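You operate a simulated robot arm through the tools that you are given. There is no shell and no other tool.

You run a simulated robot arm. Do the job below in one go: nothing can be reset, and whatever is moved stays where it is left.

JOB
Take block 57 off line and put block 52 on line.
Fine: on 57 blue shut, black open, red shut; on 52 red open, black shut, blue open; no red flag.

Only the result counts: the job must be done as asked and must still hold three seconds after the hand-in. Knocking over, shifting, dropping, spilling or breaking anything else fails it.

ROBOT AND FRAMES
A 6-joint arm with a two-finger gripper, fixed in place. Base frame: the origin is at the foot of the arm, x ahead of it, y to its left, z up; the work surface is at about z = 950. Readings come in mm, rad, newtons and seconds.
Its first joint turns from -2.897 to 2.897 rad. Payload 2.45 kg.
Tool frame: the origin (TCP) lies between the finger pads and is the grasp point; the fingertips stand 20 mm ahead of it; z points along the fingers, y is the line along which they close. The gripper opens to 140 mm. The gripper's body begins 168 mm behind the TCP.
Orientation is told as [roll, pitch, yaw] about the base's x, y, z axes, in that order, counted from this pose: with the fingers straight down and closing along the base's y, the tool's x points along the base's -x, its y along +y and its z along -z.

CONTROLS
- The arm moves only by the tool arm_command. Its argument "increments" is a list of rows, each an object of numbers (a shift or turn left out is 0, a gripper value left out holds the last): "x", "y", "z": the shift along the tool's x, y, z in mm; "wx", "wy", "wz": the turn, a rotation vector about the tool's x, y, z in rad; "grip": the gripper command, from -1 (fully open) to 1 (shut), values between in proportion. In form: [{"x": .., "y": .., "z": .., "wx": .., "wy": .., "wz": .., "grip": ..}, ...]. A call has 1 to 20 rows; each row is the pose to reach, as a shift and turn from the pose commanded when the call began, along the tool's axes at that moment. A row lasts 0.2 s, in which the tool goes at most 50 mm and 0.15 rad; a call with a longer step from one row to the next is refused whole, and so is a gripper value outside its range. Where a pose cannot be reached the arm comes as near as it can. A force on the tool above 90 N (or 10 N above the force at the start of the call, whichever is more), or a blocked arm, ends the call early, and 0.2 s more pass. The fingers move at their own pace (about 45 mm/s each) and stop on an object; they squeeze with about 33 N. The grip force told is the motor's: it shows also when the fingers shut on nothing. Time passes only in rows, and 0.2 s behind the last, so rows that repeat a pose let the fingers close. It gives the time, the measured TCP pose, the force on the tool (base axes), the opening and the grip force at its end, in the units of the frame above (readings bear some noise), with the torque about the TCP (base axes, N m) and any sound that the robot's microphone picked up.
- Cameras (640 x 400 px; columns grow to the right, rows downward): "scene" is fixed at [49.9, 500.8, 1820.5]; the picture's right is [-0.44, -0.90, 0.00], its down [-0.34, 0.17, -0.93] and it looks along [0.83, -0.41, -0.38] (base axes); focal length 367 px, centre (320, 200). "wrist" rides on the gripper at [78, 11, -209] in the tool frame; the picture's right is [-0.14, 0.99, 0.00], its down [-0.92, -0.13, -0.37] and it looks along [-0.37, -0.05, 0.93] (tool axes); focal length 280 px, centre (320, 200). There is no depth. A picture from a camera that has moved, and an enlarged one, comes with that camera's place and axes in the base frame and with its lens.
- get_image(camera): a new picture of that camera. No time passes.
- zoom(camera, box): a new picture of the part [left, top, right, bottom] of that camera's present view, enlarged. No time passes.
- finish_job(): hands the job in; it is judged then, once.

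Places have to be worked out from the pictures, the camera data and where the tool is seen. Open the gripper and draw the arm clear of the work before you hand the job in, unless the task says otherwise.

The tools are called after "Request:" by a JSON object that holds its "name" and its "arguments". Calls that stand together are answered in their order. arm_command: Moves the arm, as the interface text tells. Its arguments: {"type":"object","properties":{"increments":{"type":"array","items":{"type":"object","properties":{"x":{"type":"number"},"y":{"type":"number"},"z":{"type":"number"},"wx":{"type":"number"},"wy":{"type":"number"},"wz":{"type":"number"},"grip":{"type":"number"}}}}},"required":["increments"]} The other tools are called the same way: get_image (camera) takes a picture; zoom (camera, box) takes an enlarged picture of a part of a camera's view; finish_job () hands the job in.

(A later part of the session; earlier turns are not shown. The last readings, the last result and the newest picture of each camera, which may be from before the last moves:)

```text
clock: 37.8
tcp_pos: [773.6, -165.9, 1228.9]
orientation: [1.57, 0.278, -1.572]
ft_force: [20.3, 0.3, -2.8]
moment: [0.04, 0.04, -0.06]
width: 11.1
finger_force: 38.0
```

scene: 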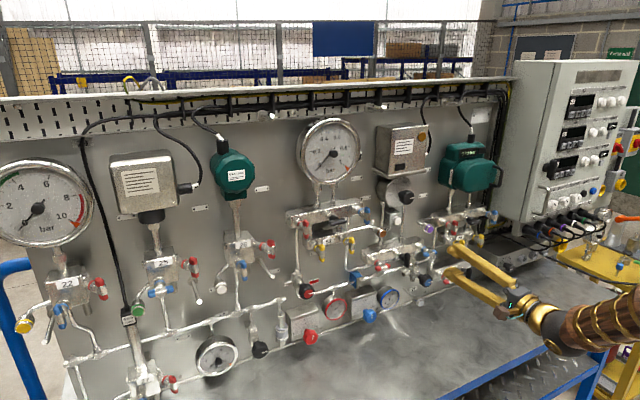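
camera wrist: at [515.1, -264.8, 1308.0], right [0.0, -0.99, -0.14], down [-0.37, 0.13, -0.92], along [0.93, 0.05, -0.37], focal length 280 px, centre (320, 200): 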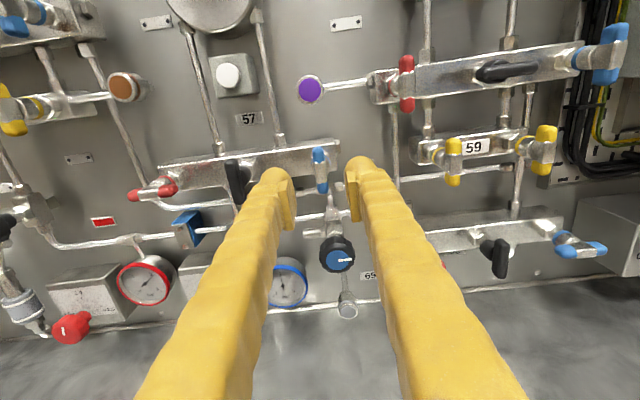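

I'll finish the turn, plus a small nudge to feel the stop.

Request:
{"name": "arm_command", "arguments": {"increments": [{"z": 0.4, "wz": -0.13}, {"z": 0.4, "wz": -0.27}, {"z": 0.4, "wz": -0.32}, {"z": 0.4, "wz": -0.32}]}}

Request:
{"name": "zoom", "arguments": {"camera": "wrist", "box": [220, 80, 420, 280]}}

Request:
{"name": "zoom", "arguments": {"camera": "scene", "box": [290, 120, 450, 285]}}

```text
clock: 38.8
tcp_pos: [775.4, -166.2, 1229.6]
orientation: [1.57, -0.04, -1.572]
ft_force: [-18.4, -15.6, -1.9]
moment: [0.88, 0.06, -0.35]
width: 11.6
finger_force: 38.5
```

```text
2.00 times, centred on (320, 180) of wrist
camera zoom: at [566.5, -86.1, 1237.7], right [0.0, -0.1, 1.0], down [-0.37, -0.92, -0.09], along [0.93, -0.37, -0.04], focal length 561 px, centre (320, 240)
```

zoom: 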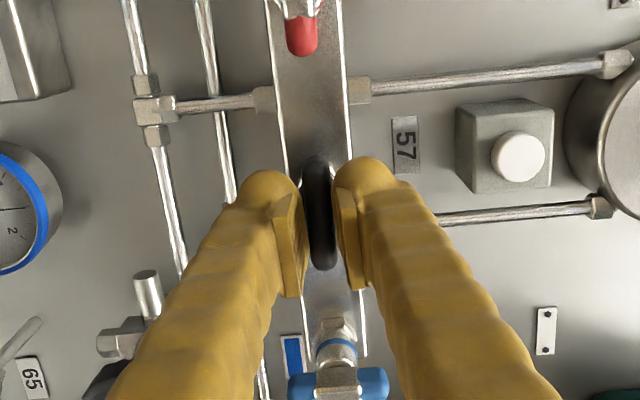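

```text
2.42 times, centred on (370, 202) of scene
camera zoom: at [49.9, 500.8, 1820.5], right [-0.44, -0.9, 0.0], down [-0.34, 0.17, -0.93], along [0.83, -0.41, -0.38], focal length 889 px, centre (199, 194)
```

zoom: 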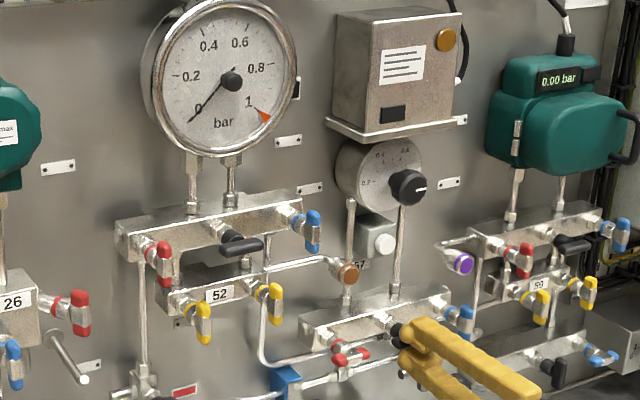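

The stop was felt (0.88 N·m), so black 57 is open, and there's no flag. I'll release, retreat and slide across to 57's red handle at about y −76.

Request:
{"name": "arm_command", "arguments": {"increments": [{"wz": 0.04}, {"wz": 0.04, "grip": 0.6}, {"wz": 0.04, "grip": 0.4}, {"wz": 0.04, "grip": 0.4}, {"z": -20, "wz": 0.04}, {"z": -42, "wz": 0.04}, {"x": 30, "z": -42, "wz": 0.04}, {"x": 60, "z": -42, "wz": 0.04}, {"x": 89, "z": -42, "wz": 0.04}, {"x": 89, "z": -42, "wz": 0.04}]}}

Request:
{"name": "zoom", "arguments": {"camera": "wrist", "box": [240, 100, 400, 260]}}

Request:
{"name": "zoom", "arguments": {"camera": "scene", "box": [350, 210, 470, 285]}}

```text
clock: 41.0
tcp_pos: [732.7, -81.5, 1226.5]
orientation: [1.567, -0.003, -1.561]
ft_force: [0.5, -0.9, -0.2]
moment: [0.01, 0.0, -0.03]
width: 42.1
finger_force: 0.0
out of reach, approached as far as the arm can: row 9, 10
```

```text
2.50 times, centred on (320, 180) of wrist
camera zoom: at [523.2, -5.8, 1237.5], right [0.01, -0.14, 0.99], down [-0.36, -0.93, -0.13], along [0.93, -0.35, -0.05], focal length 701 px, centre (320, 250)
```

zoom: 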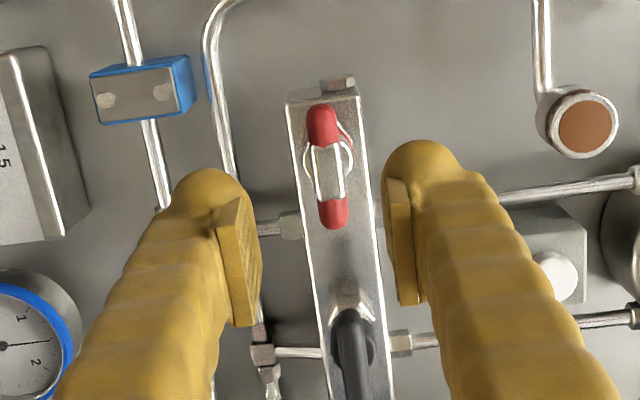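

```text
5.33 times, centred on (410, 248) of scene
camera zoom: at [49.9, 500.8, 1820.5], right [-0.44, -0.9, 0.0], down [-0.34, 0.17, -0.93], along [0.83, -0.41, -0.38], focal length 1955 px, centre (-160, -53)
```

zoom: 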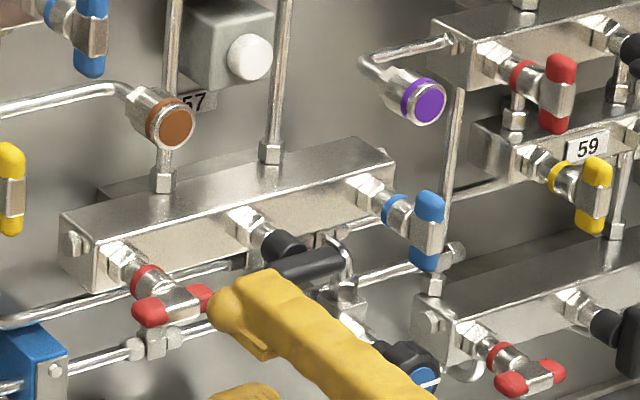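

As predicted, the wrist is near its dead zone here (yaw error 0.01 rad). Red 57 is at about (790, −76, 1229.5). I'll try moving forward and across together.

Request:
{"name": "arm_command", "arguments": {"increments": [{"x": 1, "y": 3, "z": 12}, {"x": 3, "y": 3, "z": 25}, {"x": 5.5, "y": 3, "z": 35}, {"x": 5.5, "y": 3, "z": 43}, {"x": 5.5, "y": 3, "z": 43}]}}

Request:
{"name": "zoom", "arguments": {"camera": "wrist", "box": [240, 100, 400, 260]}}

```text
clock: 42.2
tcp_pos: [774.9, -88.5, 1231.2]
orientation: [1.567, 0.0, -1.556]
ft_force: [0.0, -0.6, 1.0]
moment: [0.05, -0.02, -0.02]
width: 42.1
finger_force: 0.0
out of reach, approached as far as the arm can: row 1, 2, 3, 4, 5
```

```text
2.50 times, centred on (320, 180) of wrist
camera zoom: at [564.4, -11.8, 1242.9], right [0.01, -0.14, 0.99], down [-0.36, -0.93, -0.13], along [0.93, -0.35, -0.05], focal length 701 px, centre (320, 250)
```

zoom: 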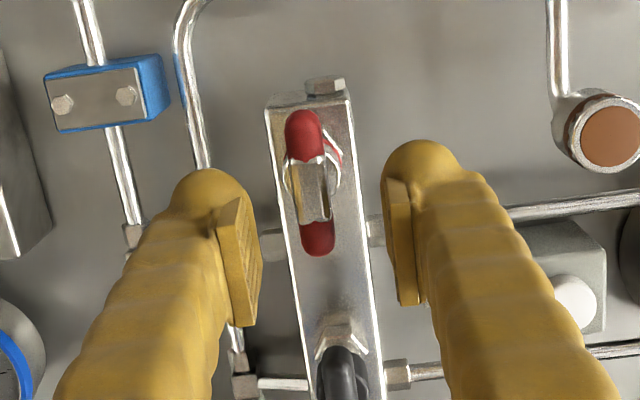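

The limit shifts further out here, so I'll use a small tool yaw of about 0.06 rad toward +y to get clear of the dead zone. The handle should tolerate that. I'll apply the yaw and slide along the bar, which stays between the fingers.

Request:
{"name": "arm_command", "arguments": {"increments": [{"x": 0, "y": -0.5, "wy": 0.02}, {"x": 3, "y": -1, "wy": 0.035}, {"x": 7, "y": -1.5, "wy": 0.05}, {"x": 11.5, "y": -1.5, "wy": 0.05}, {"x": 11.5, "y": -1.5, "wy": 0.05}]}}

Request:
{"name": "zoom", "arguments": {"camera": "wrist", "box": [240, 100, 400, 260]}}

```text
clock: 43.4
tcp_pos: [773.0, -76.8, 1231.0]
orientation: [1.569, -0.002, -1.52]
ft_force: [0.3, -0.2, 1.1]
moment: [0.01, -0.05, 0.02]
width: 42.3
finger_force: 0.0
```

```text
2.50 times, centred on (320, 180) of wrist
camera zoom: at [561.3, -8.7, 1241.4], right [0.01, -0.14, 0.99], down [-0.32, -0.94, -0.13], along [0.95, -0.32, -0.05], focal length 701 px, centre (320, 250)
```

zoom: 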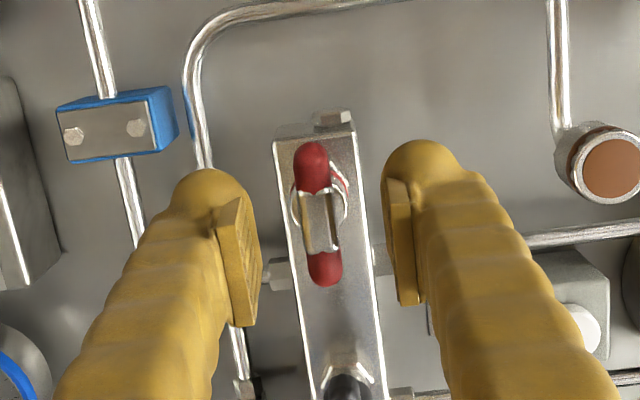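

Now it's reached exactly, with a 3° yaw, and the handle is centred. I'll advance 5 mm, adjust 1 mm down and close.

Request:
{"name": "arm_command", "arguments": {"increments": [{"y": -1, "z": 3}, {"y": -1, "z": 5, "grip": 0.6}, {"y": -1, "z": 5, "grip": 0.8}, {"y": -1, "z": 5, "grip": 1}, {"y": -1, "z": 5, "grip": 1}, {"y": -1, "z": 5, "grip": 1}]}}

Request:
{"name": "arm_command", "arguments": {"increments": [{"wz": 0.06}, {"wz": 0.12}, {"wz": 0.12}]}}

```text
clock: 44.8
tcp_pos: [778.8, -76.3, 1229.9]
orientation: [1.571, -0.001, -1.519]
ft_force: [4.3, 1.5, 12.5]
moment: [0.07, -0.1, 0.08]
width: 11.1
finger_force: 38.0
```

```text
clock: 45.6
tcp_pos: [776.8, -76.3, 1229.4]
orientation: [1.57, 0.119, -1.521]
ft_force: [23.1, 3.5, 19.0]
moment: [-0.02, -0.16, 0.05]
width: 11.3
finger_force: 38.4
```

Request:
{"name": "arm_command", "arguments": {"increments": [{"y": 1.1, "z": 0.5}, {"y": 1.1, "z": 0.5, "wz": 0.13}, {"y": 1.1, "z": 0.5, "wz": 0.26}, {"y": 1.1, "z": 0.5, "wz": 0.39}, {"y": 1.1, "z": 0.5, "wz": 0.39}]}}

```text
clock: 46.8
tcp_pos: [778.6, -75.7, 1230.1]
orientation: [1.568, 0.511, -1.523]
ft_force: [-13.3, 8.3, 0.0]
moment: [-0.01, -0.09, 0.13]
width: 10.8
finger_force: 37.7
```

Request:
{"name": "arm_command", "arguments": {"increments": [{"x": 0.4, "y": -0.2, "z": -0.3, "wz": 0.13}, {"x": 0.4, "y": -0.2, "z": -0.3, "wz": 0.26}, {"x": 0.4, "y": -0.2, "z": -0.3, "wz": 0.39}, {"x": 0.4, "y": -0.2, "z": -0.3, "wz": 0.5}, {"x": 0.4, "y": -0.2, "z": -0.3, "wz": 0.5}]}}

```text
clock: 48.0
tcp_pos: [777.9, -76.0, 1230.8]
orientation: [1.564, 1.01, -1.524]
ft_force: [-10.6, 5.9, -9.8]
moment: [-0.05, 0.17, 0.0]
width: 10.9
finger_force: 38.4
```

Request:
{"name": "arm_command", "arguments": {"increments": [{"x": -0.3, "y": -0.5, "z": -0.3, "wz": 0.13}, {"x": -0.3, "y": -0.5, "z": -0.3, "wz": 0.28}, {"x": -0.3, "y": -0.5, "z": -0.3, "wz": 0.28}]}}

Request:
{"name": "arm_command", "arguments": {"increments": [{"wz": 0.13}, {"wz": 0.26}, {"wz": 0.33}, {"wz": 0.33}]}}

Request:
{"name": "zoom", "arguments": {"camera": "wrist", "box": [200, 80, 440, 280]}}

Request:
{"name": "zoom", "arguments": {"camera": "scene", "box": [290, 120, 450, 285]}}

```text
clock: 48.8
tcp_pos: [778.1, -75.1, 1229.4]
orientation: [1.565, 1.29, -1.526]
ft_force: [1.5, 3.8, -8.4]
moment: [-0.08, 0.24, -0.06]
width: 11.2
finger_force: 38.5
```

```text
clock: 49.8
tcp_pos: [777.3, -75.2, 1229.5]
orientation: [-1.55, 1.522, 1.64]
ft_force: [-3.4, -4.6, 1.3]
moment: [-0.88, 0.08, -0.09]
width: 11.7
finger_force: 38.7
```

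```text
2.00 times, centred on (320, 180) of wrist
camera zoom: at [570.9, -100.3, 1307.6], right [0.05, -0.98, -0.19], down [-0.38, 0.15, -0.91], along [0.92, 0.11, -0.36], focal length 561 px, centre (320, 240)
```

zoom: 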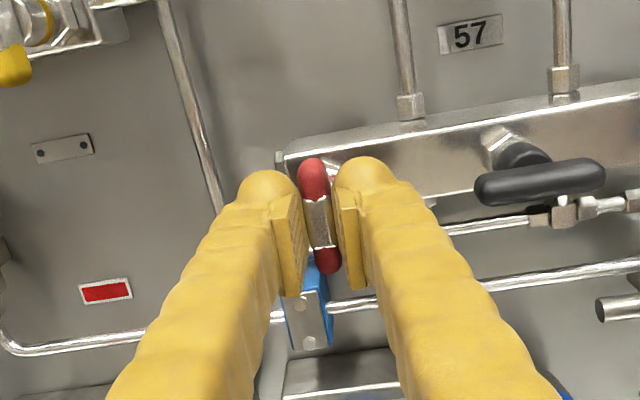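

```text
2.42 times, centred on (370, 202) of scene
camera zoom: at [49.9, 500.8, 1820.5], right [-0.44, -0.9, 0.0], down [-0.34, 0.17, -0.93], along [0.83, -0.41, -0.38], focal length 889 px, centre (199, 194)
```

zoom: 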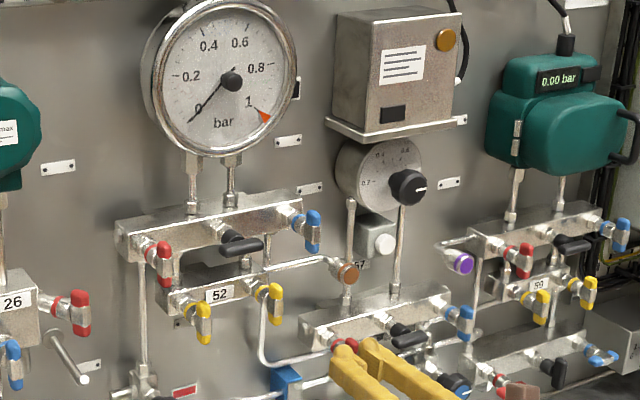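

57 is fully isolated: blue shut, black open, red shut against its stop, and the flag windows are dark. I'll release and retreat.

Request:
{"name": "arm_command", "arguments": {"increments": [{"wz": -0.04}, {"wz": -0.04, "grip": 0.6}, {"wz": -0.04, "grip": 0.4}, {"wz": -0.04, "grip": 0.4}, {"z": -30, "wz": -0.04}, {"z": -70, "wz": -0.04}, {"z": -90, "wz": -0.04}, {"z": -90, "wz": -0.04}]}}

Request:
{"name": "get_image", "arguments": {"camera": "wrist"}}

```text
clock: 51.6
tcp_pos: [693.5, -81.4, 1232.2]
orientation: [-1.205, 1.561, 1.987]
ft_force: [0.1, 0.6, -0.2]
moment: [0.0, 0.01, 0.01]
width: 42.0
finger_force: 0.1
out of reach, approached as far as the arm can: row 7, 8
```

```text
taken
camera wrist: at [486.0, -102.5, 1311.6], right [0.05, -0.99, -0.15], down [-0.38, 0.12, -0.92], along [0.92, 0.1, -0.37], focal length 280 px, centre (320, 200)
```

wrist: 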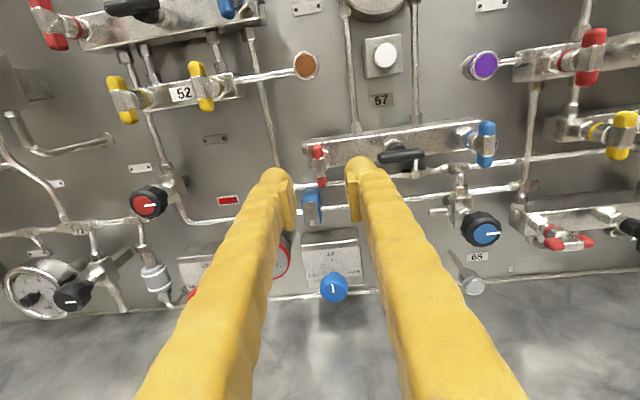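

Everything looks right. Now I'll unwind the wrist: roll back while moving right, up and away from the panel.

Request:
{"name": "arm_command", "arguments": {"increments": [{"x": 8, "y": 10, "z": -3, "wz": -0.131}, {"x": 16, "y": 20, "z": -6, "wz": -0.262}, {"x": 25, "y": 30, "z": -9, "wz": -0.393}, {"x": 33, "y": 40, "z": -12, "wz": -0.524}, {"x": 41, "y": 50, "z": -15, "wz": -0.654}, {"x": 50, "y": 60, "z": -18, "wz": -0.785}, {"x": 58, "y": 70, "z": -21, "wz": -0.916}, {"x": 66, "y": 80, "z": -24, "wz": -1.047}, {"x": 74, "y": 90, "z": -27, "wz": -1.178}, {"x": 82, "y": 100, "z": -30, "wz": -1.309}, {"x": 91, "y": 110, "z": -33, "wz": -1.44}, {"x": 100, "y": 120, "z": -36, "wz": -1.571}, {"x": 100, "y": 120, "z": -36, "wz": -1.571}]}}

```text
clock: 54.4
tcp_pos: [676.0, -211.4, 1315.5]
orientation: [1.546, 0.026, -1.521]
ft_force: [0.0, -0.5, 0.0]
moment: [0.01, 0.0, 0.0]
width: 41.8
finger_force: 0.1
```

Now I'll reverse the swing back to tool-down.

Request:
{"name": "arm_command", "arguments": {"increments": [{"x": 0, "y": 8, "z": -5, "wx": 0.0806, "wy": 0.0806, "wz": -0.0806}, {"x": 0, "y": 16, "z": -10, "wx": 0.1612, "wy": 0.1612, "wz": -0.1612}, {"x": 0, "y": 24, "z": -15, "wx": 0.2418, "wy": 0.2418, "wz": -0.2418}, {"x": 0, "y": 32, "z": -20, "wx": 0.3224, "wy": 0.3224, "wz": -0.3224}, {"x": 0, "y": 40, "z": -25, "wx": 0.403, "wy": 0.403, "wz": -0.403}, {"x": 0, "y": 48, "z": -30, "wx": 0.4836, "wy": 0.4836, "wz": -0.4836}, {"x": 0, "y": 56, "z": -35, "wx": 0.5642, "wy": 0.5642, "wz": -0.5642}, {"x": 0, "y": 64, "z": -40, "wx": 0.6448, "wy": 0.6448, "wz": -0.6448}, {"x": 0, "y": 72, "z": -45, "wx": 0.7254, "wy": 0.7254, "wz": -0.7254}, {"x": 0, "y": 80, "z": -50, "wx": 0.806, "wy": 0.806, "wz": -0.806}, {"x": 0, "y": 88, "z": -55, "wx": 0.8866, "wy": 0.8866, "wz": -0.8866}, {"x": 0, "y": 96, "z": -60, "wx": 0.9672, "wy": 0.9672, "wz": -0.9672}, {"x": 0, "y": 104, "z": -65, "wx": 1.0478, "wy": 1.0478, "wz": -1.0478}, {"x": 0, "y": 112, "z": -70, "wx": 1.1284, "wy": 1.1284, "wz": -1.1284}, {"x": 0, "y": 120, "z": -76, "wx": 1.2092, "wy": 1.2092, "wz": -1.2092}, {"x": 0, "y": 120, "z": -76, "wx": 1.2092, "wy": 1.2092, "wz": -1.2092}]}}

```text
clock: 57.8
tcp_pos: [588.7, -208.6, 1454.3]
orientation: [0.007, 0.001, 0.05]
ft_force: [0.3, 0.2, 0.3]
moment: [0.01, 0.01, -0.01]
width: 42.1
finger_force: 0.0
```

Tool-down again. I'll cross to y≈+190.

Request:
{"name": "arm_command", "arguments": {"increments": [{"x": -3, "y": 40, "z": -4, "wz": 0.005}, {"x": -6, "y": 80, "z": -8, "wz": 0.01}, {"x": -9, "y": 120, "z": -12, "wz": 0.015}, {"x": -12, "y": 160, "z": -16, "wz": 0.02}, {"x": -15, "y": 200, "z": -20, "wz": 0.025}, {"x": -18, "y": 240, "z": -24, "wz": 0.03}, {"x": -21, "y": 280, "z": -28, "wz": 0.035}, {"x": -24, "y": 320, "z": -32, "wz": 0.04}, {"x": -27, "y": 360, "z": -36, "wz": 0.045}, {"x": -30, "y": 399, "z": -40, "wz": 0.05}, {"x": -30, "y": 399, "z": -40, "wz": 0.05}]}}

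```text
clock: 60.2
tcp_pos: [598.4, 192.9, 1496.7]
orientation: [0.009, 0.002, 0.001]
ft_force: [-0.6, 0.1, 0.7]
moment: [-0.03, 0.02, -0.01]
width: 42.0
finger_force: 0.0
```

Mirrored swing: forward through the right-down side, ending with the tool along +x and tool x to −y.

Request:
{"name": "arm_command", "arguments": {"increments": [{"x": -5, "y": -1, "z": 6, "wx": 0.0806, "wy": -0.0806, "wz": -0.0806}, {"x": -11, "y": -2, "z": 12, "wx": 0.1612, "wy": -0.1612, "wz": -0.1612}, {"x": -16, "y": -4, "z": 17, "wx": 0.2418, "wy": -0.2418, "wz": -0.2418}, {"x": -22, "y": -5, "z": 23, "wx": 0.3224, "wy": -0.3224, "wz": -0.3224}, {"x": -27, "y": -6, "z": 29, "wx": 0.403, "wy": -0.403, "wz": -0.403}, {"x": -33, "y": -7, "z": 35, "wx": 0.4836, "wy": -0.4836, "wz": -0.4836}, {"x": -38, "y": -8, "z": 41, "wx": 0.5642, "wy": -0.5642, "wz": -0.5642}, {"x": -44, "y": -10, "z": 46, "wx": 0.6448, "wy": -0.6448, "wz": -0.6448}, {"x": -49, "y": -11, "z": 52, "wx": 0.7254, "wy": -0.7254, "wz": -0.7254}, {"x": -55, "y": -12, "z": 58, "wx": 0.806, "wy": -0.806, "wz": -0.806}, {"x": -60, "y": -13, "z": 64, "wx": 0.8866, "wy": -0.8866, "wz": -0.8866}, {"x": -66, "y": -14, "z": 70, "wx": 0.9672, "wy": -0.9672, "wz": -0.9672}, {"x": -71, "y": -16, "z": 75, "wx": 1.0478, "wy": -1.0478, "wz": -1.0478}, {"x": -77, "y": -17, "z": 81, "wx": 1.1284, "wy": -1.1284, "wz": -1.1284}, {"x": -82, "y": -18, "z": 87, "wx": 1.2092, "wy": -1.2092, "wz": -1.2092}, {"x": -82, "y": -18, "z": 87, "wx": 1.2092, "wy": -1.2092, "wz": -1.2092}]}}

```text
clock: 63.6
tcp_pos: [679.7, 173.5, 1409.7]
orientation: [-1.569, -0.009, 1.572]
ft_force: [0.9, -0.2, -0.4]
moment: [-0.01, 0.01, 0.02]
width: 42.0
finger_force: 0.1
```

Reached exactly. Now I'll roll −90° so the camera is above and the fingers close sideways, then look at 52's red handle.

Request:
{"name": "arm_command", "arguments": {"increments": [{"wz": -0.14}, {"wz": -0.28}, {"wz": -0.42}, {"wz": -0.56}, {"wz": -0.7}, {"wz": -0.84}, {"wz": -0.98}, {"wz": -1.12}, {"wz": -1.26}, {"wz": -1.4}, {"wz": -1.571}, {"wz": -1.571}]}}

Request:
{"name": "get_image", "arguments": {"camera": "wrist"}}

Request:
{"name": "zoom", "arguments": {"camera": "wrist", "box": [240, 100, 400, 260]}}

Request:
{"name": "get_image", "arguments": {"camera": "scene"}}

```text
refused: row 11 steps farther than a row can; nothing moved
```

```text
taken
camera wrist: at [472.4, 96.2, 1397.9], right [0.0, 0.15, -0.99], down [-0.37, 0.92, 0.14], along [0.93, 0.36, 0.05], focal length 280 px, centre (320, 200)
```

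wrist: 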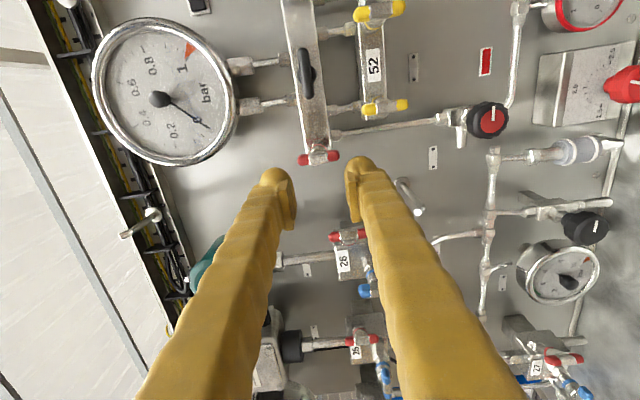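

```text
2.50 times, centred on (320, 180) of wrist
camera zoom: at [472.4, 96.2, 1397.9], right [0.0, 0.15, -0.99], down [-0.37, 0.92, 0.14], along [0.93, 0.36, 0.05], focal length 701 px, centre (320, 250)
```

zoom: 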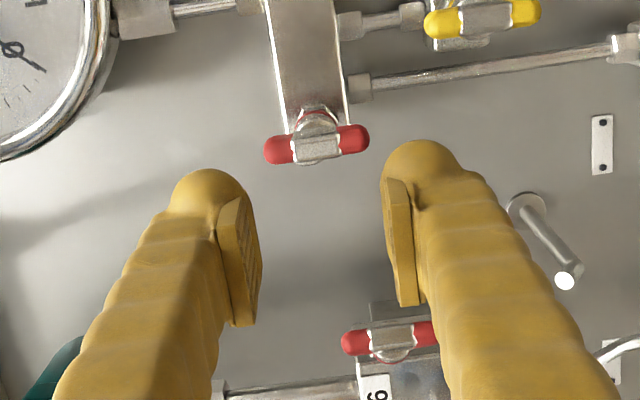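

```text
taken
```

scene: 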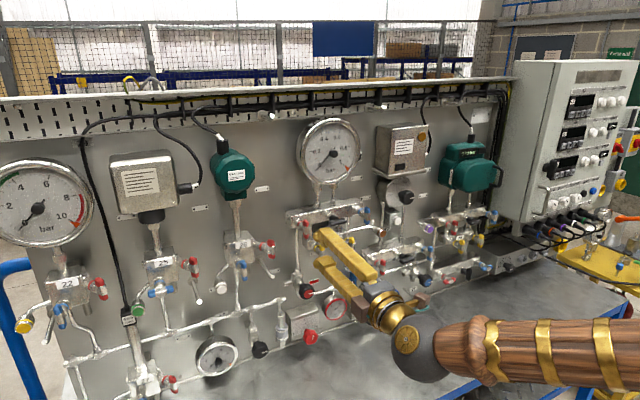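

The last row's step was too large, so I'll resend it with even steps. This view puts red 52 at about (790, 168, 1409).

Request:
{"name": "arm_command", "arguments": {"increments": [{"wz": -0.143}, {"wz": -0.286}, {"wz": -0.428}, {"wz": -0.571}, {"wz": -0.714}, {"wz": -0.857}, {"wz": -1.0}, {"wz": -1.142}, {"wz": -1.285}, {"wz": -1.428}, {"wz": -1.571}, {"wz": -1.571}]}}

Request:
{"name": "get_image", "arguments": {"camera": "wrist"}}

Request:
{"name": "zoom", "arguments": {"camera": "wrist", "box": [240, 100, 400, 260]}}

```text
clock: 66.2
tcp_pos: [679.1, 173.5, 1410.5]
orientation: [-1.243, 1.562, 1.899]
ft_force: [-0.1, 0.2, 0.1]
moment: [-0.01, 0.05, -0.03]
width: 41.9
finger_force: 0.1
```

```text
taken
camera wrist: at [471.7, 162.3, 1487.5], right [0.0, -0.99, -0.14], down [-0.37, 0.13, -0.92], along [0.93, 0.05, -0.37], focal length 280 px, centre (320, 200)
```

wrist: 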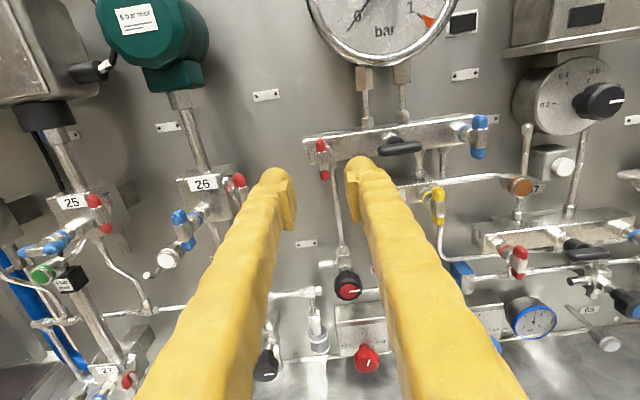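

```text
2.50 times, centred on (320, 180) of wrist
camera zoom: at [471.7, 162.3, 1487.5], right [0.0, -0.99, -0.14], down [-0.37, 0.13, -0.92], along [0.93, 0.05, -0.37], focal length 701 px, centre (320, 250)
```

zoom: 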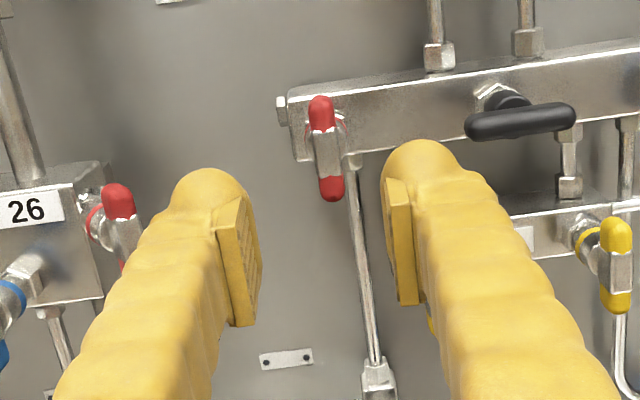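

Red 52 is at about y 169, z 1410. I'll advance to x=735 and check the alignment.

Request:
{"name": "arm_command", "arguments": {"increments": [{"y": 4.5, "z": 28}, {"y": 4.5, "z": 56}, {"y": 4.5, "z": 56}]}}

Request:
{"name": "zoom", "arguments": {"camera": "wrist", "box": [240, 100, 400, 260]}}

```text
clock: 67.0
tcp_pos: [736.0, 169.8, 1409.8]
orientation: [-1.33, 1.562, 1.81]
ft_force: [-0.3, 0.0, 0.1]
moment: [0.02, -0.01, 0.0]
width: 41.9
finger_force: 0.1
```

```text
2.50 times, centred on (320, 180) of wrist
camera zoom: at [527.2, 158.9, 1487.2], right [0.0, -0.99, -0.15], down [-0.37, 0.14, -0.92], along [0.93, 0.05, -0.37], focal length 701 px, centre (320, 250)
```

zoom: 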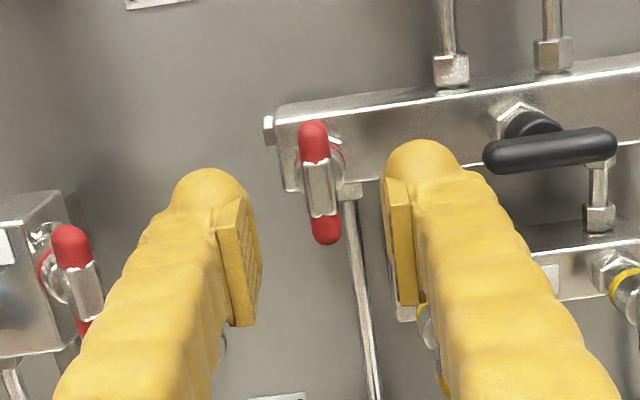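

Aligned laterally, and about 1 mm low. I'll advance and close.

Request:
{"name": "arm_command", "arguments": {"increments": [{"x": 1.2, "z": 14}, {"x": 1.2, "z": 28}, {"x": 1.2, "z": 41}, {"x": 1.2, "z": 41}]}}

Request:
{"name": "zoom", "arguments": {"camera": "wrist", "box": [240, 100, 400, 260]}}

```text
clock: 68.0
tcp_pos: [776.4, 169.1, 1411.2]
orientation: [-1.312, 1.563, 1.83]
ft_force: [0.4, 0.0, -0.3]
moment: [-0.04, 0.03, 0.02]
width: 42.1
finger_force: 0.1
```

```text
2.50 times, centred on (320, 180) of wrist
camera zoom: at [568.1, 159.2, 1488.9], right [0.0, -0.99, -0.15], down [-0.37, 0.14, -0.92], along [0.93, 0.05, -0.37], focal length 701 px, centre (320, 250)
```

zoom: 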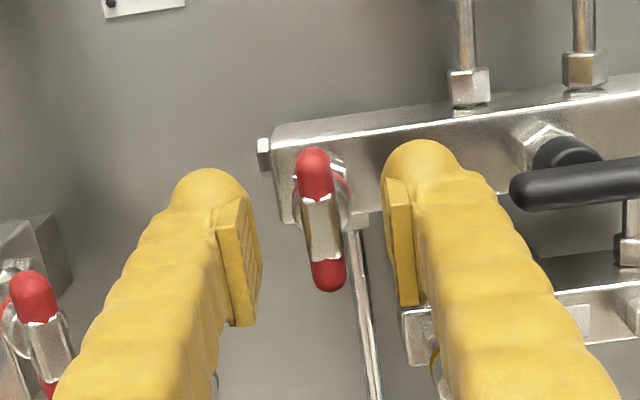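

Centred. I'll close and try the opening turn (−).

Request:
{"name": "arm_command", "arguments": {"increments": [{"grip": 0.7}, {"grip": 0.8}, {"grip": 1}, {"grip": 1}, {"grip": 1}]}}

Request:
{"name": "arm_command", "arguments": {"increments": [{"wz": -0.06}, {"wz": -0.12}, {"wz": -0.12}]}}

```text
clock: 69.2
tcp_pos: [777.4, 170.3, 1410.1]
orientation: [-1.325, 1.563, 1.816]
ft_force: [3.3, -11.8, -0.1]
moment: [-0.3, -0.01, -0.11]
width: 11.0
finger_force: 38.2
```

```text
clock: 70.0
tcp_pos: [777.0, 169.7, 1410.2]
orientation: [1.553, 1.457, -1.588]
ft_force: [-15.9, -3.0, -2.2]
moment: [0.05, -0.05, -0.03]
width: 10.8
finger_force: 38.1
```

It turns freely. Continuing.

Request:
{"name": "arm_command", "arguments": {"increments": [{"z": -0.3, "wz": -0.13}, {"z": -0.3, "wz": -0.26}, {"z": -0.3, "wz": -0.39}, {"z": -0.3, "wz": -0.39}]}}

```text
clock: 71.0
tcp_pos: [777.3, 170.3, 1411.2]
orientation: [1.568, 1.066, -1.572]
ft_force: [-19.9, 18.8, 2.5]
moment: [0.0, -0.08, 0.25]
width: 10.9
finger_force: 37.9
```

Request:
{"name": "arm_command", "arguments": {"increments": [{"x": 0.6, "y": -1.0, "z": -0.5}, {"x": 0.6, "y": -1.0, "z": -0.5, "wz": -0.13}, {"x": 0.6, "y": -1.0, "z": -0.5, "wz": -0.26}, {"x": 0.6, "y": -1.0, "z": -0.5, "wz": -0.39}, {"x": 0.6, "y": -1.0, "z": -0.5, "wz": -0.39}]}}

```text
clock: 72.2
tcp_pos: [776.0, 170.7, 1410.4]
orientation: [1.566, 0.676, -1.572]
ft_force: [4.4, 12.6, -0.5]
moment: [0.02, -0.01, 0.18]
width: 11.3
finger_force: 38.2
```

Request:
{"name": "arm_command", "arguments": {"increments": [{"x": 0.6, "y": -0.5}, {"x": 0.6, "y": -0.5, "wz": -0.13}, {"x": 0.6, "y": -0.5, "wz": -0.26}, {"x": 0.6, "y": -0.5, "wz": -0.39}, {"x": 0.6, "y": -0.5, "wz": -0.39}]}}

Request:
{"name": "arm_command", "arguments": {"increments": [{"wz": -0.13}, {"wz": -0.26}, {"wz": -0.33}, {"wz": -0.33}]}}

Request:
{"name": "zoom", "arguments": {"camera": "wrist", "box": [200, 80, 440, 280]}}

Request:
{"name": "zoom", "arguments": {"camera": "scene", "box": [270, 100, 430, 265]}}

```text
clock: 73.4
tcp_pos: [776.9, 169.9, 1411.7]
orientation: [1.566, 0.288, -1.572]
ft_force: [-7.2, -19.5, -15.9]
moment: [0.06, 0.23, -0.39]
width: 10.9
finger_force: 38.6
```

```text
clock: 74.4
tcp_pos: [776.3, 169.5, 1410.9]
orientation: [1.566, -0.044, -1.571]
ft_force: [-13.8, -4.6, -19.4]
moment: [0.9, 0.23, 0.05]
width: 11.7
finger_force: 38.6
```

```text
2.00 times, centred on (320, 180) of wrist
camera zoom: at [568.2, 249.6, 1418.0], right [0.0, -0.1, 1.0], down [-0.37, -0.93, -0.09], along [0.93, -0.37, -0.04], focal length 561 px, centre (320, 240)
```

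zoom: 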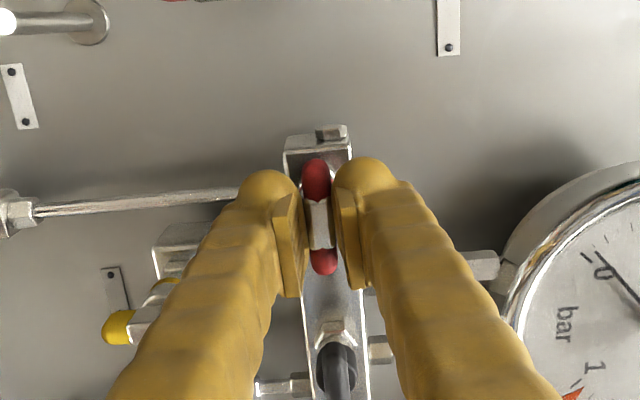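

```text
2.42 times, centred on (350, 182) of scene
camera zoom: at [49.9, 500.8, 1820.5], right [-0.44, -0.9, 0.0], down [-0.34, 0.17, -0.93], along [0.83, -0.41, -0.38], focal length 889 px, centre (247, 242)
```

zoom: 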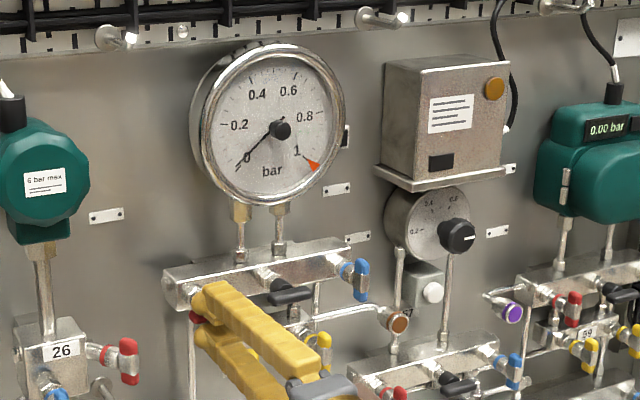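

Red 52 is open against its stop, the gauge holds at 0 and there's no flag. I'll release, retreat and slide to 52's black handle at about y 80.

Request:
{"name": "arm_command", "arguments": {"increments": [{"wz": 0.04}, {"wz": 0.04, "grip": 0.6}, {"wz": 0.04, "grip": 0.4}, {"wz": 0.04, "grip": 0.4}, {"z": -20, "wz": 0.04}, {"z": -42, "wz": 0.04}, {"x": -30, "z": -42, "wz": 0.04}, {"x": -60, "z": -42, "wz": 0.04}, {"x": -90, "z": -42, "wz": 0.04}, {"x": -90, "z": -42, "wz": 0.04}]}}

Request:
{"name": "zoom", "arguments": {"camera": "wrist", "box": [240, 100, 400, 260]}}

```text
clock: 76.6
tcp_pos: [736.1, 81.8, 1414.5]
orientation: [1.569, -0.001, -1.571]
ft_force: [-0.3, 0.4, -0.2]
moment: [-0.02, 0.0, 0.0]
width: 41.9
finger_force: 0.1
```

```text
2.50 times, centred on (320, 180) of wrist
camera zoom: at [526.7, 160.4, 1425.5], right [0.0, -0.14, 0.99], down [-0.37, -0.92, -0.13], along [0.93, -0.37, -0.05], focal length 701 px, centre (320, 250)
```

zoom: 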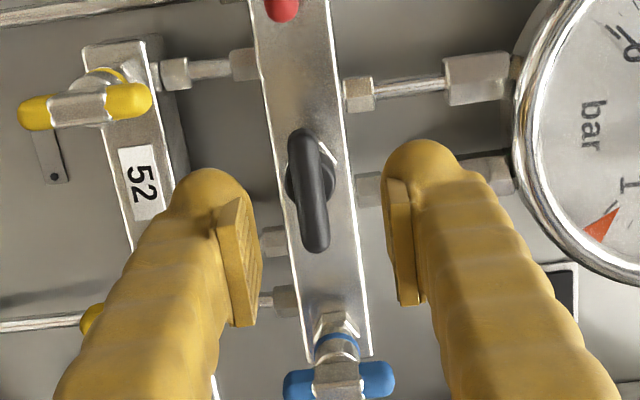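

Black 52 is at about (790, 80.5, 1410.4). I'll correct, advance and check.

Request:
{"name": "arm_command", "arguments": {"increments": [{"x": -1.2, "y": -4.1}, {"x": -1.2, "y": -4.1, "z": 14}, {"x": -1.2, "y": -4.1, "z": 28}, {"x": -1.2, "y": -4.1, "z": 40}, {"x": -1.2, "y": -4.1, "z": 40}]}}

Request:
{"name": "zoom", "arguments": {"camera": "wrist", "box": [240, 100, 400, 260]}}

```text
clock: 77.8
tcp_pos: [775.1, 79.5, 1410.7]
orientation: [1.57, -0.001, -1.571]
ft_force: [-0.4, 0.1, -0.1]
moment: [-0.03, 0.01, 0.02]
width: 42.2
finger_force: 0.2
```

```text
2.50 times, centred on (320, 180) of wrist
camera zoom: at [566.9, 159.1, 1421.6], right [0.0, -0.14, 0.99], down [-0.37, -0.92, -0.13], along [0.93, -0.37, -0.05], focal length 701 px, centre (320, 250)
```

zoom: 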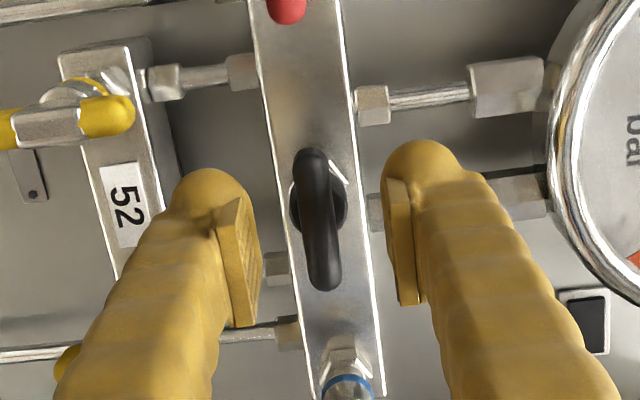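

Centred, and the flag window beside the gauge is black. I'll close and start the shutting turn (+).

Request:
{"name": "arm_command", "arguments": {"increments": [{"grip": 0.7}, {"grip": 0.8}, {"grip": 1}, {"grip": 1}, {"grip": 1}]}}

Request:
{"name": "arm_command", "arguments": {"increments": [{"wz": 0.06}, {"wz": 0.12}, {"wz": 0.12}]}}

```text
clock: 79.0
tcp_pos: [775.3, 80.5, 1409.5]
orientation: [1.568, -0.001, -1.569]
ft_force: [0.8, -1.2, -9.8]
moment: [0.11, 0.1, -0.01]
width: 10.7
finger_force: 37.5
```

```text
clock: 79.8
tcp_pos: [774.3, 81.5, 1409.9]
orientation: [1.567, 0.117, -1.571]
ft_force: [15.7, -0.6, -12.8]
moment: [-0.04, 0.16, 0.05]
width: 10.9
finger_force: 37.9
```

Request:
{"name": "arm_command", "arguments": {"increments": [{"y": -0.7, "z": 0.4}, {"y": -0.7, "z": 0.4, "wz": 0.13}, {"y": -0.7, "z": 0.4, "wz": 0.26}, {"y": -0.7, "z": 0.4, "wz": 0.39}, {"y": -0.7, "z": 0.4, "wz": 0.39}]}}

```text
clock: 81.0
tcp_pos: [774.6, 80.6, 1410.4]
orientation: [1.569, 0.509, -1.573]
ft_force: [15.5, 4.1, 5.3]
moment: [-0.02, -0.05, 0.06]
width: 10.8
finger_force: 38.6
```

Side loads are small, so I'll continue.

Request:
{"name": "arm_command", "arguments": {"increments": [{"z": 0.3, "wz": 0.13}, {"z": 0.3, "wz": 0.26}, {"z": 0.3, "wz": 0.39}, {"z": 0.3, "wz": 0.5}, {"z": 0.3, "wz": 0.5}]}}

```text
clock: 82.2
tcp_pos: [774.6, 79.8, 1410.2]
orientation: [1.571, 1.01, -1.573]
ft_force: [-33.9, -2.2, 14.8]
moment: [-0.05, -0.22, -0.03]
width: 11.0
finger_force: 37.9
```

Request:
{"name": "arm_command", "arguments": {"increments": [{"x": 0.7, "y": 0.4, "z": -0.8}, {"x": 0.7, "y": 0.4, "z": -0.8, "wz": 0.13}, {"x": 0.7, "y": 0.4, "z": -0.8, "wz": 0.28}, {"x": 0.7, "y": 0.4, "z": -0.8, "wz": 0.28}]}}

Request:
{"name": "arm_command", "arguments": {"increments": [{"wz": 0.13}, {"wz": 0.26}, {"wz": 0.33}, {"wz": 0.33}]}}

Request:
{"name": "zoom", "arguments": {"camera": "wrist", "box": [200, 80, 440, 280]}}

Request:
{"name": "zoom", "arguments": {"camera": "scene", "box": [270, 100, 430, 265]}}

```text
clock: 83.2
tcp_pos: [774.8, 79.5, 1411.4]
orientation: [1.563, 1.289, -1.578]
ft_force: [-7.9, 0.6, 12.6]
moment: [0.01, -0.05, -0.03]
width: 11.1
finger_force: 38.2
```

```text
clock: 84.2
tcp_pos: [774.4, 80.8, 1410.3]
orientation: [-1.521, 1.523, 1.62]
ft_force: [-2.7, 2.4, 8.6]
moment: [-0.87, -0.1, 0.03]
width: 11.5
finger_force: 38.6
```

```text
2.00 times, centred on (320, 180) of wrist
camera zoom: at [566.1, 65.6, 1488.0], right [0.0, -0.98, -0.19], down [-0.37, 0.17, -0.91], along [0.93, 0.07, -0.36], focal length 561 px, centre (320, 240)
```

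zoom: 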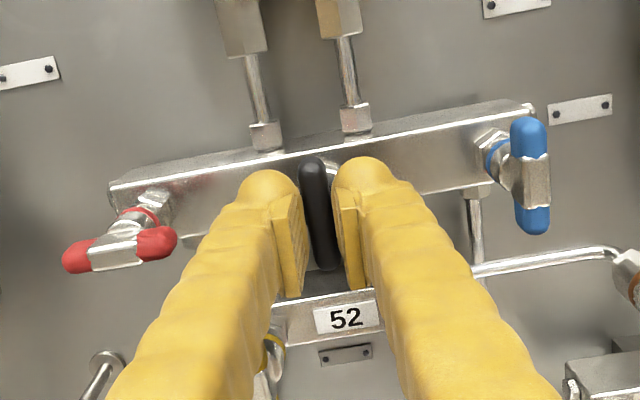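

```text
2.42 times, centred on (350, 182) of scene
camera zoom: at [49.9, 500.8, 1820.5], right [-0.44, -0.9, 0.0], down [-0.34, 0.17, -0.93], along [0.83, -0.41, -0.38], focal length 889 px, centre (247, 242)
```

zoom: 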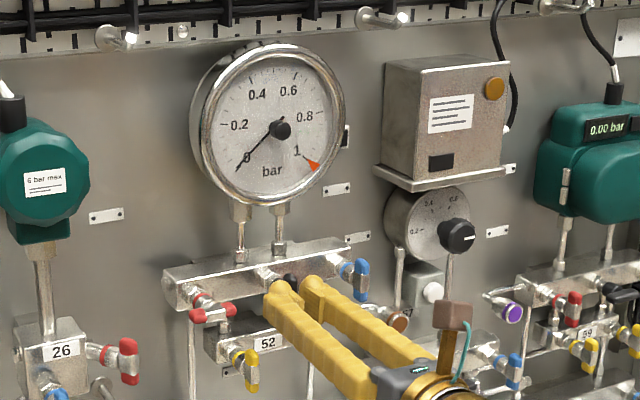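

Black 52 is shut at its stop, with the gauge at 0 and no flag. I'll release, retreat and move to blue 52 at about y −9.5, with a small yaw toward −y to stay out of the dead zone.

Request:
{"name": "arm_command", "arguments": {"increments": [{"wz": -0.04}, {"wz": -0.04, "grip": 0.6}, {"wz": -0.04, "grip": 0.4}, {"wz": -0.04, "grip": 0.4}, {"z": -20, "wz": -0.04}, {"z": -42, "wz": -0.04}]}}

Request:
{"name": "arm_command", "arguments": {"increments": [{"y": 28, "wx": -0.03}, {"y": 56, "wx": -0.06}, {"y": 85, "wx": -0.08}, {"y": 85, "wx": -0.08}]}}

Request:
{"name": "zoom", "arguments": {"camera": "wrist", "box": [240, 100, 400, 260]}}

```text
clock: 85.6
tcp_pos: [734.5, 80.1, 1410.2]
orientation: [-1.206, 1.563, 1.935]
ft_force: [0.0, -0.6, -0.4]
moment: [0.0, -0.02, 0.02]
width: 41.8
finger_force: 0.0
```

```text
clock: 86.6
tcp_pos: [732.2, -5.4, 1409.2]
orientation: [-1.183, 1.56, 1.878]
ft_force: [0.2, -0.7, 0.2]
moment: [0.0, 0.02, -0.01]
width: 42.2
finger_force: 0.1
```

```text
2.50 times, centred on (320, 180) of wrist
camera zoom: at [523.7, 0.5, 1488.6], right [-0.08, -0.99, -0.14], down [-0.36, 0.16, -0.92], along [0.93, -0.02, -0.37], focal length 701 px, centre (320, 250)
```

zoom: 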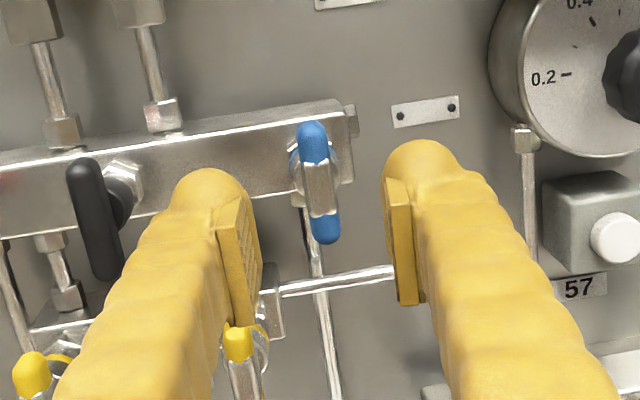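

No limit hit here, and the handle is centred laterally. I'll advance along the tool axis and check.

Request:
{"name": "arm_command", "arguments": {"increments": [{"x": 1.2, "z": 14}, {"x": 1.2, "z": 28}, {"x": 1.2, "z": 44}, {"x": 1.2, "z": 44}]}}

Request:
{"name": "zoom", "arguments": {"camera": "wrist", "box": [240, 100, 400, 260]}}

```text
clock: 87.6
tcp_pos: [775.1, -7.4, 1410.4]
orientation: [-1.027, 1.562, 2.026]
ft_force: [-0.8, 0.0, -0.5]
moment: [-0.01, -0.01, 0.0]
width: 42.2
finger_force: 0.0
```

```text
2.50 times, centred on (320, 180) of wrist
camera zoom: at [567.3, 0.3, 1489.1], right [-0.09, -0.99, -0.14], down [-0.36, 0.17, -0.92], along [0.93, -0.03, -0.37], focal length 701 px, centre (320, 250)
```

zoom: 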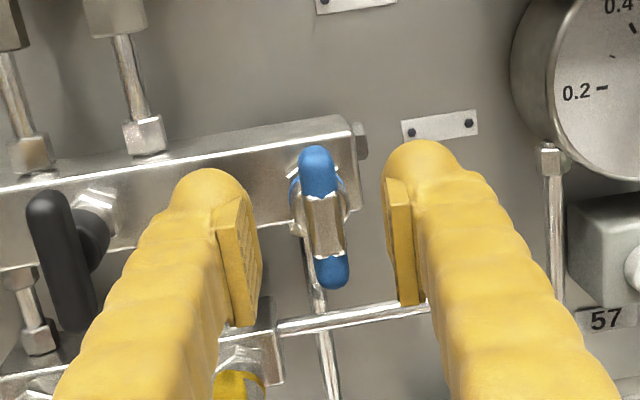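

The handle is about 2 mm toward −y of the jaw centre. I'll correct, close and start the opening turn (−).

Request:
{"name": "arm_command", "arguments": {"increments": [{"y": 2.0}, {"y": 2.0, "grip": 0.7}, {"y": 2.0, "grip": 0.8}, {"y": 2.0, "grip": 1}, {"y": 2.0, "grip": 1}, {"y": 2.0, "grip": 1}]}}

Request:
{"name": "arm_command", "arguments": {"increments": [{"wz": -0.06}, {"wz": -0.12}, {"wz": -0.12}]}}

```text
clock: 89.0
tcp_pos: [776.0, -9.0, 1409.2]
orientation: [-0.966, 1.561, 2.086]
ft_force: [3.0, -5.5, 0.0]
moment: [-0.28, -0.03, -0.03]
width: 11.2
finger_force: 38.1
```

```text
clock: 89.8
tcp_pos: [776.1, -8.3, 1410.1]
orientation: [1.521, 1.458, -1.713]
ft_force: [-6.4, -6.3, -5.0]
moment: [-0.03, 0.15, -0.08]
width: 11.2
finger_force: 38.0
```

Request:
{"name": "arm_command", "arguments": {"increments": [{"x": -0.3, "y": 0.4, "wz": -0.13}, {"x": -0.3, "y": 0.4, "wz": -0.26}, {"x": -0.3, "y": 0.4, "wz": -0.39}, {"x": -0.3, "y": 0.4, "wz": -0.39}]}}

```text
clock: 90.8
tcp_pos: [775.3, -10.0, 1411.0]
orientation: [1.559, 1.066, -1.674]
ft_force: [2.3, 11.0, -2.6]
moment: [0.01, 0.04, 0.17]
width: 11.0
finger_force: 38.1
```

Request:
{"name": "arm_command", "arguments": {"increments": [{"x": 0.3, "y": -0.6, "wz": -0.13}, {"x": 0.3, "y": -0.6, "wz": -0.26}, {"x": 0.3, "y": -0.6, "wz": -0.39}, {"x": 0.3, "y": -0.6, "wz": -0.39}]}}

Request:
{"name": "zoom", "arguments": {"camera": "scene", "box": [270, 100, 430, 265]}}

```text
clock: 91.8
tcp_pos: [775.5, -9.1, 1410.8]
orientation: [1.563, 0.675, -1.667]
ft_force: [-6.1, 11.9, -7.1]
moment: [0.0, 0.18, 0.07]
width: 10.8
finger_force: 38.5
```

```text
2.42 times, centred on (350, 182) of scene
camera zoom: at [49.9, 500.8, 1820.5], right [-0.44, -0.9, 0.0], down [-0.34, 0.17, -0.93], along [0.83, -0.41, -0.38], focal length 889 px, centre (247, 242)
```

zoom: 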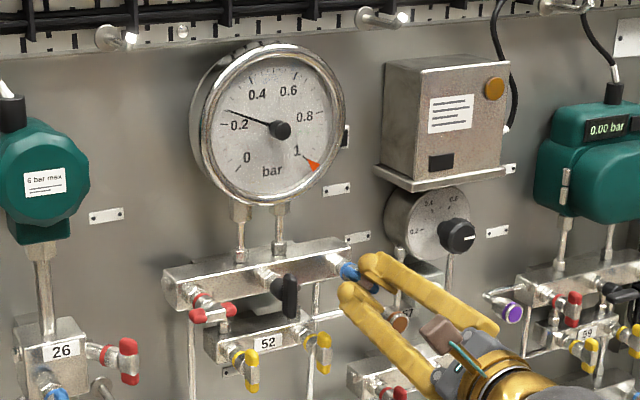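

The gauge is rising smoothly, now about 0.25 bar. I'll continue opening.

Request:
{"name": "arm_command", "arguments": {"increments": [{"x": 0.3, "y": -0.7, "z": -0.2, "wz": -0.13}, {"x": 0.3, "y": -0.7, "z": -0.2, "wz": -0.26}, {"x": 0.3, "y": -0.7, "z": -0.2, "wz": -0.39}, {"x": 0.3, "y": -0.7, "z": -0.2, "wz": -0.39}]}}

Request:
{"name": "arm_command", "arguments": {"increments": [{"wz": -0.13}, {"wz": -0.26}, {"wz": -0.33}, {"wz": -0.33}]}}

Request:
{"name": "zoom", "arguments": {"camera": "wrist", "box": [200, 80, 440, 280]}}

Request:
{"name": "zoom", "arguments": {"camera": "scene", "box": [270, 100, 430, 265]}}

```text
clock: 92.8
tcp_pos: [775.0, -9.6, 1410.1]
orientation: [1.566, 0.288, -1.664]
ft_force: [3.9, -3.4, -9.8]
moment: [0.01, 0.16, -0.2]
width: 11.0
finger_force: 38.2
```

```text
clock: 93.8
tcp_pos: [775.8, -8.9, 1409.2]
orientation: [1.566, -0.044, -1.662]
ft_force: [13.9, -0.2, -2.6]
moment: [0.79, 0.03, -0.16]
width: 11.4
finger_force: 39.3
```

```text
2.00 times, centred on (320, 180) of wrist
camera zoom: at [575.0, 88.8, 1418.3], right [0.0, -0.09, 1.0], down [-0.45, -0.89, -0.09], along [0.89, -0.45, -0.04], focal length 561 px, centre (320, 240)
```

zoom: 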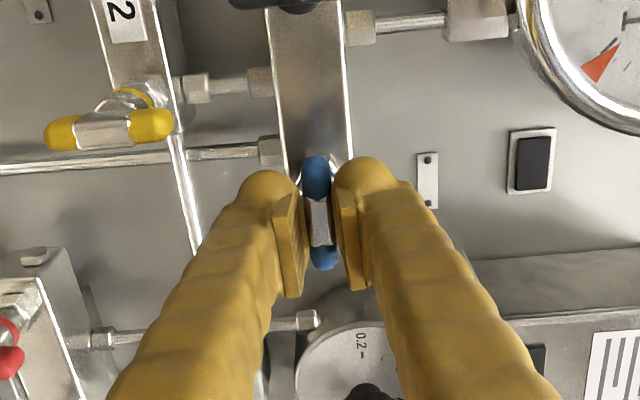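

```text
2.42 times, centred on (350, 182) of scene
camera zoom: at [49.9, 500.8, 1820.5], right [-0.44, -0.9, 0.0], down [-0.34, 0.17, -0.93], along [0.83, -0.41, -0.38], focal length 889 px, centre (247, 242)
```

zoom: 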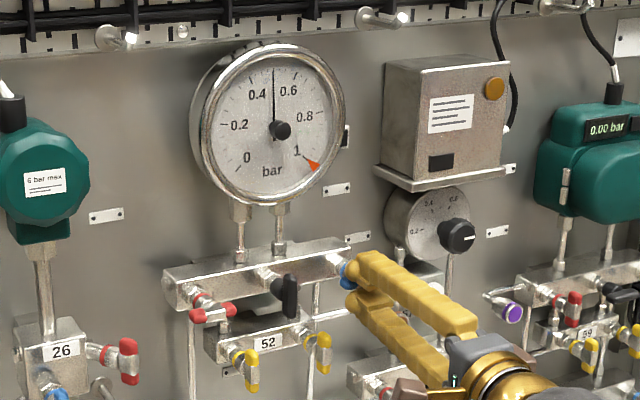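

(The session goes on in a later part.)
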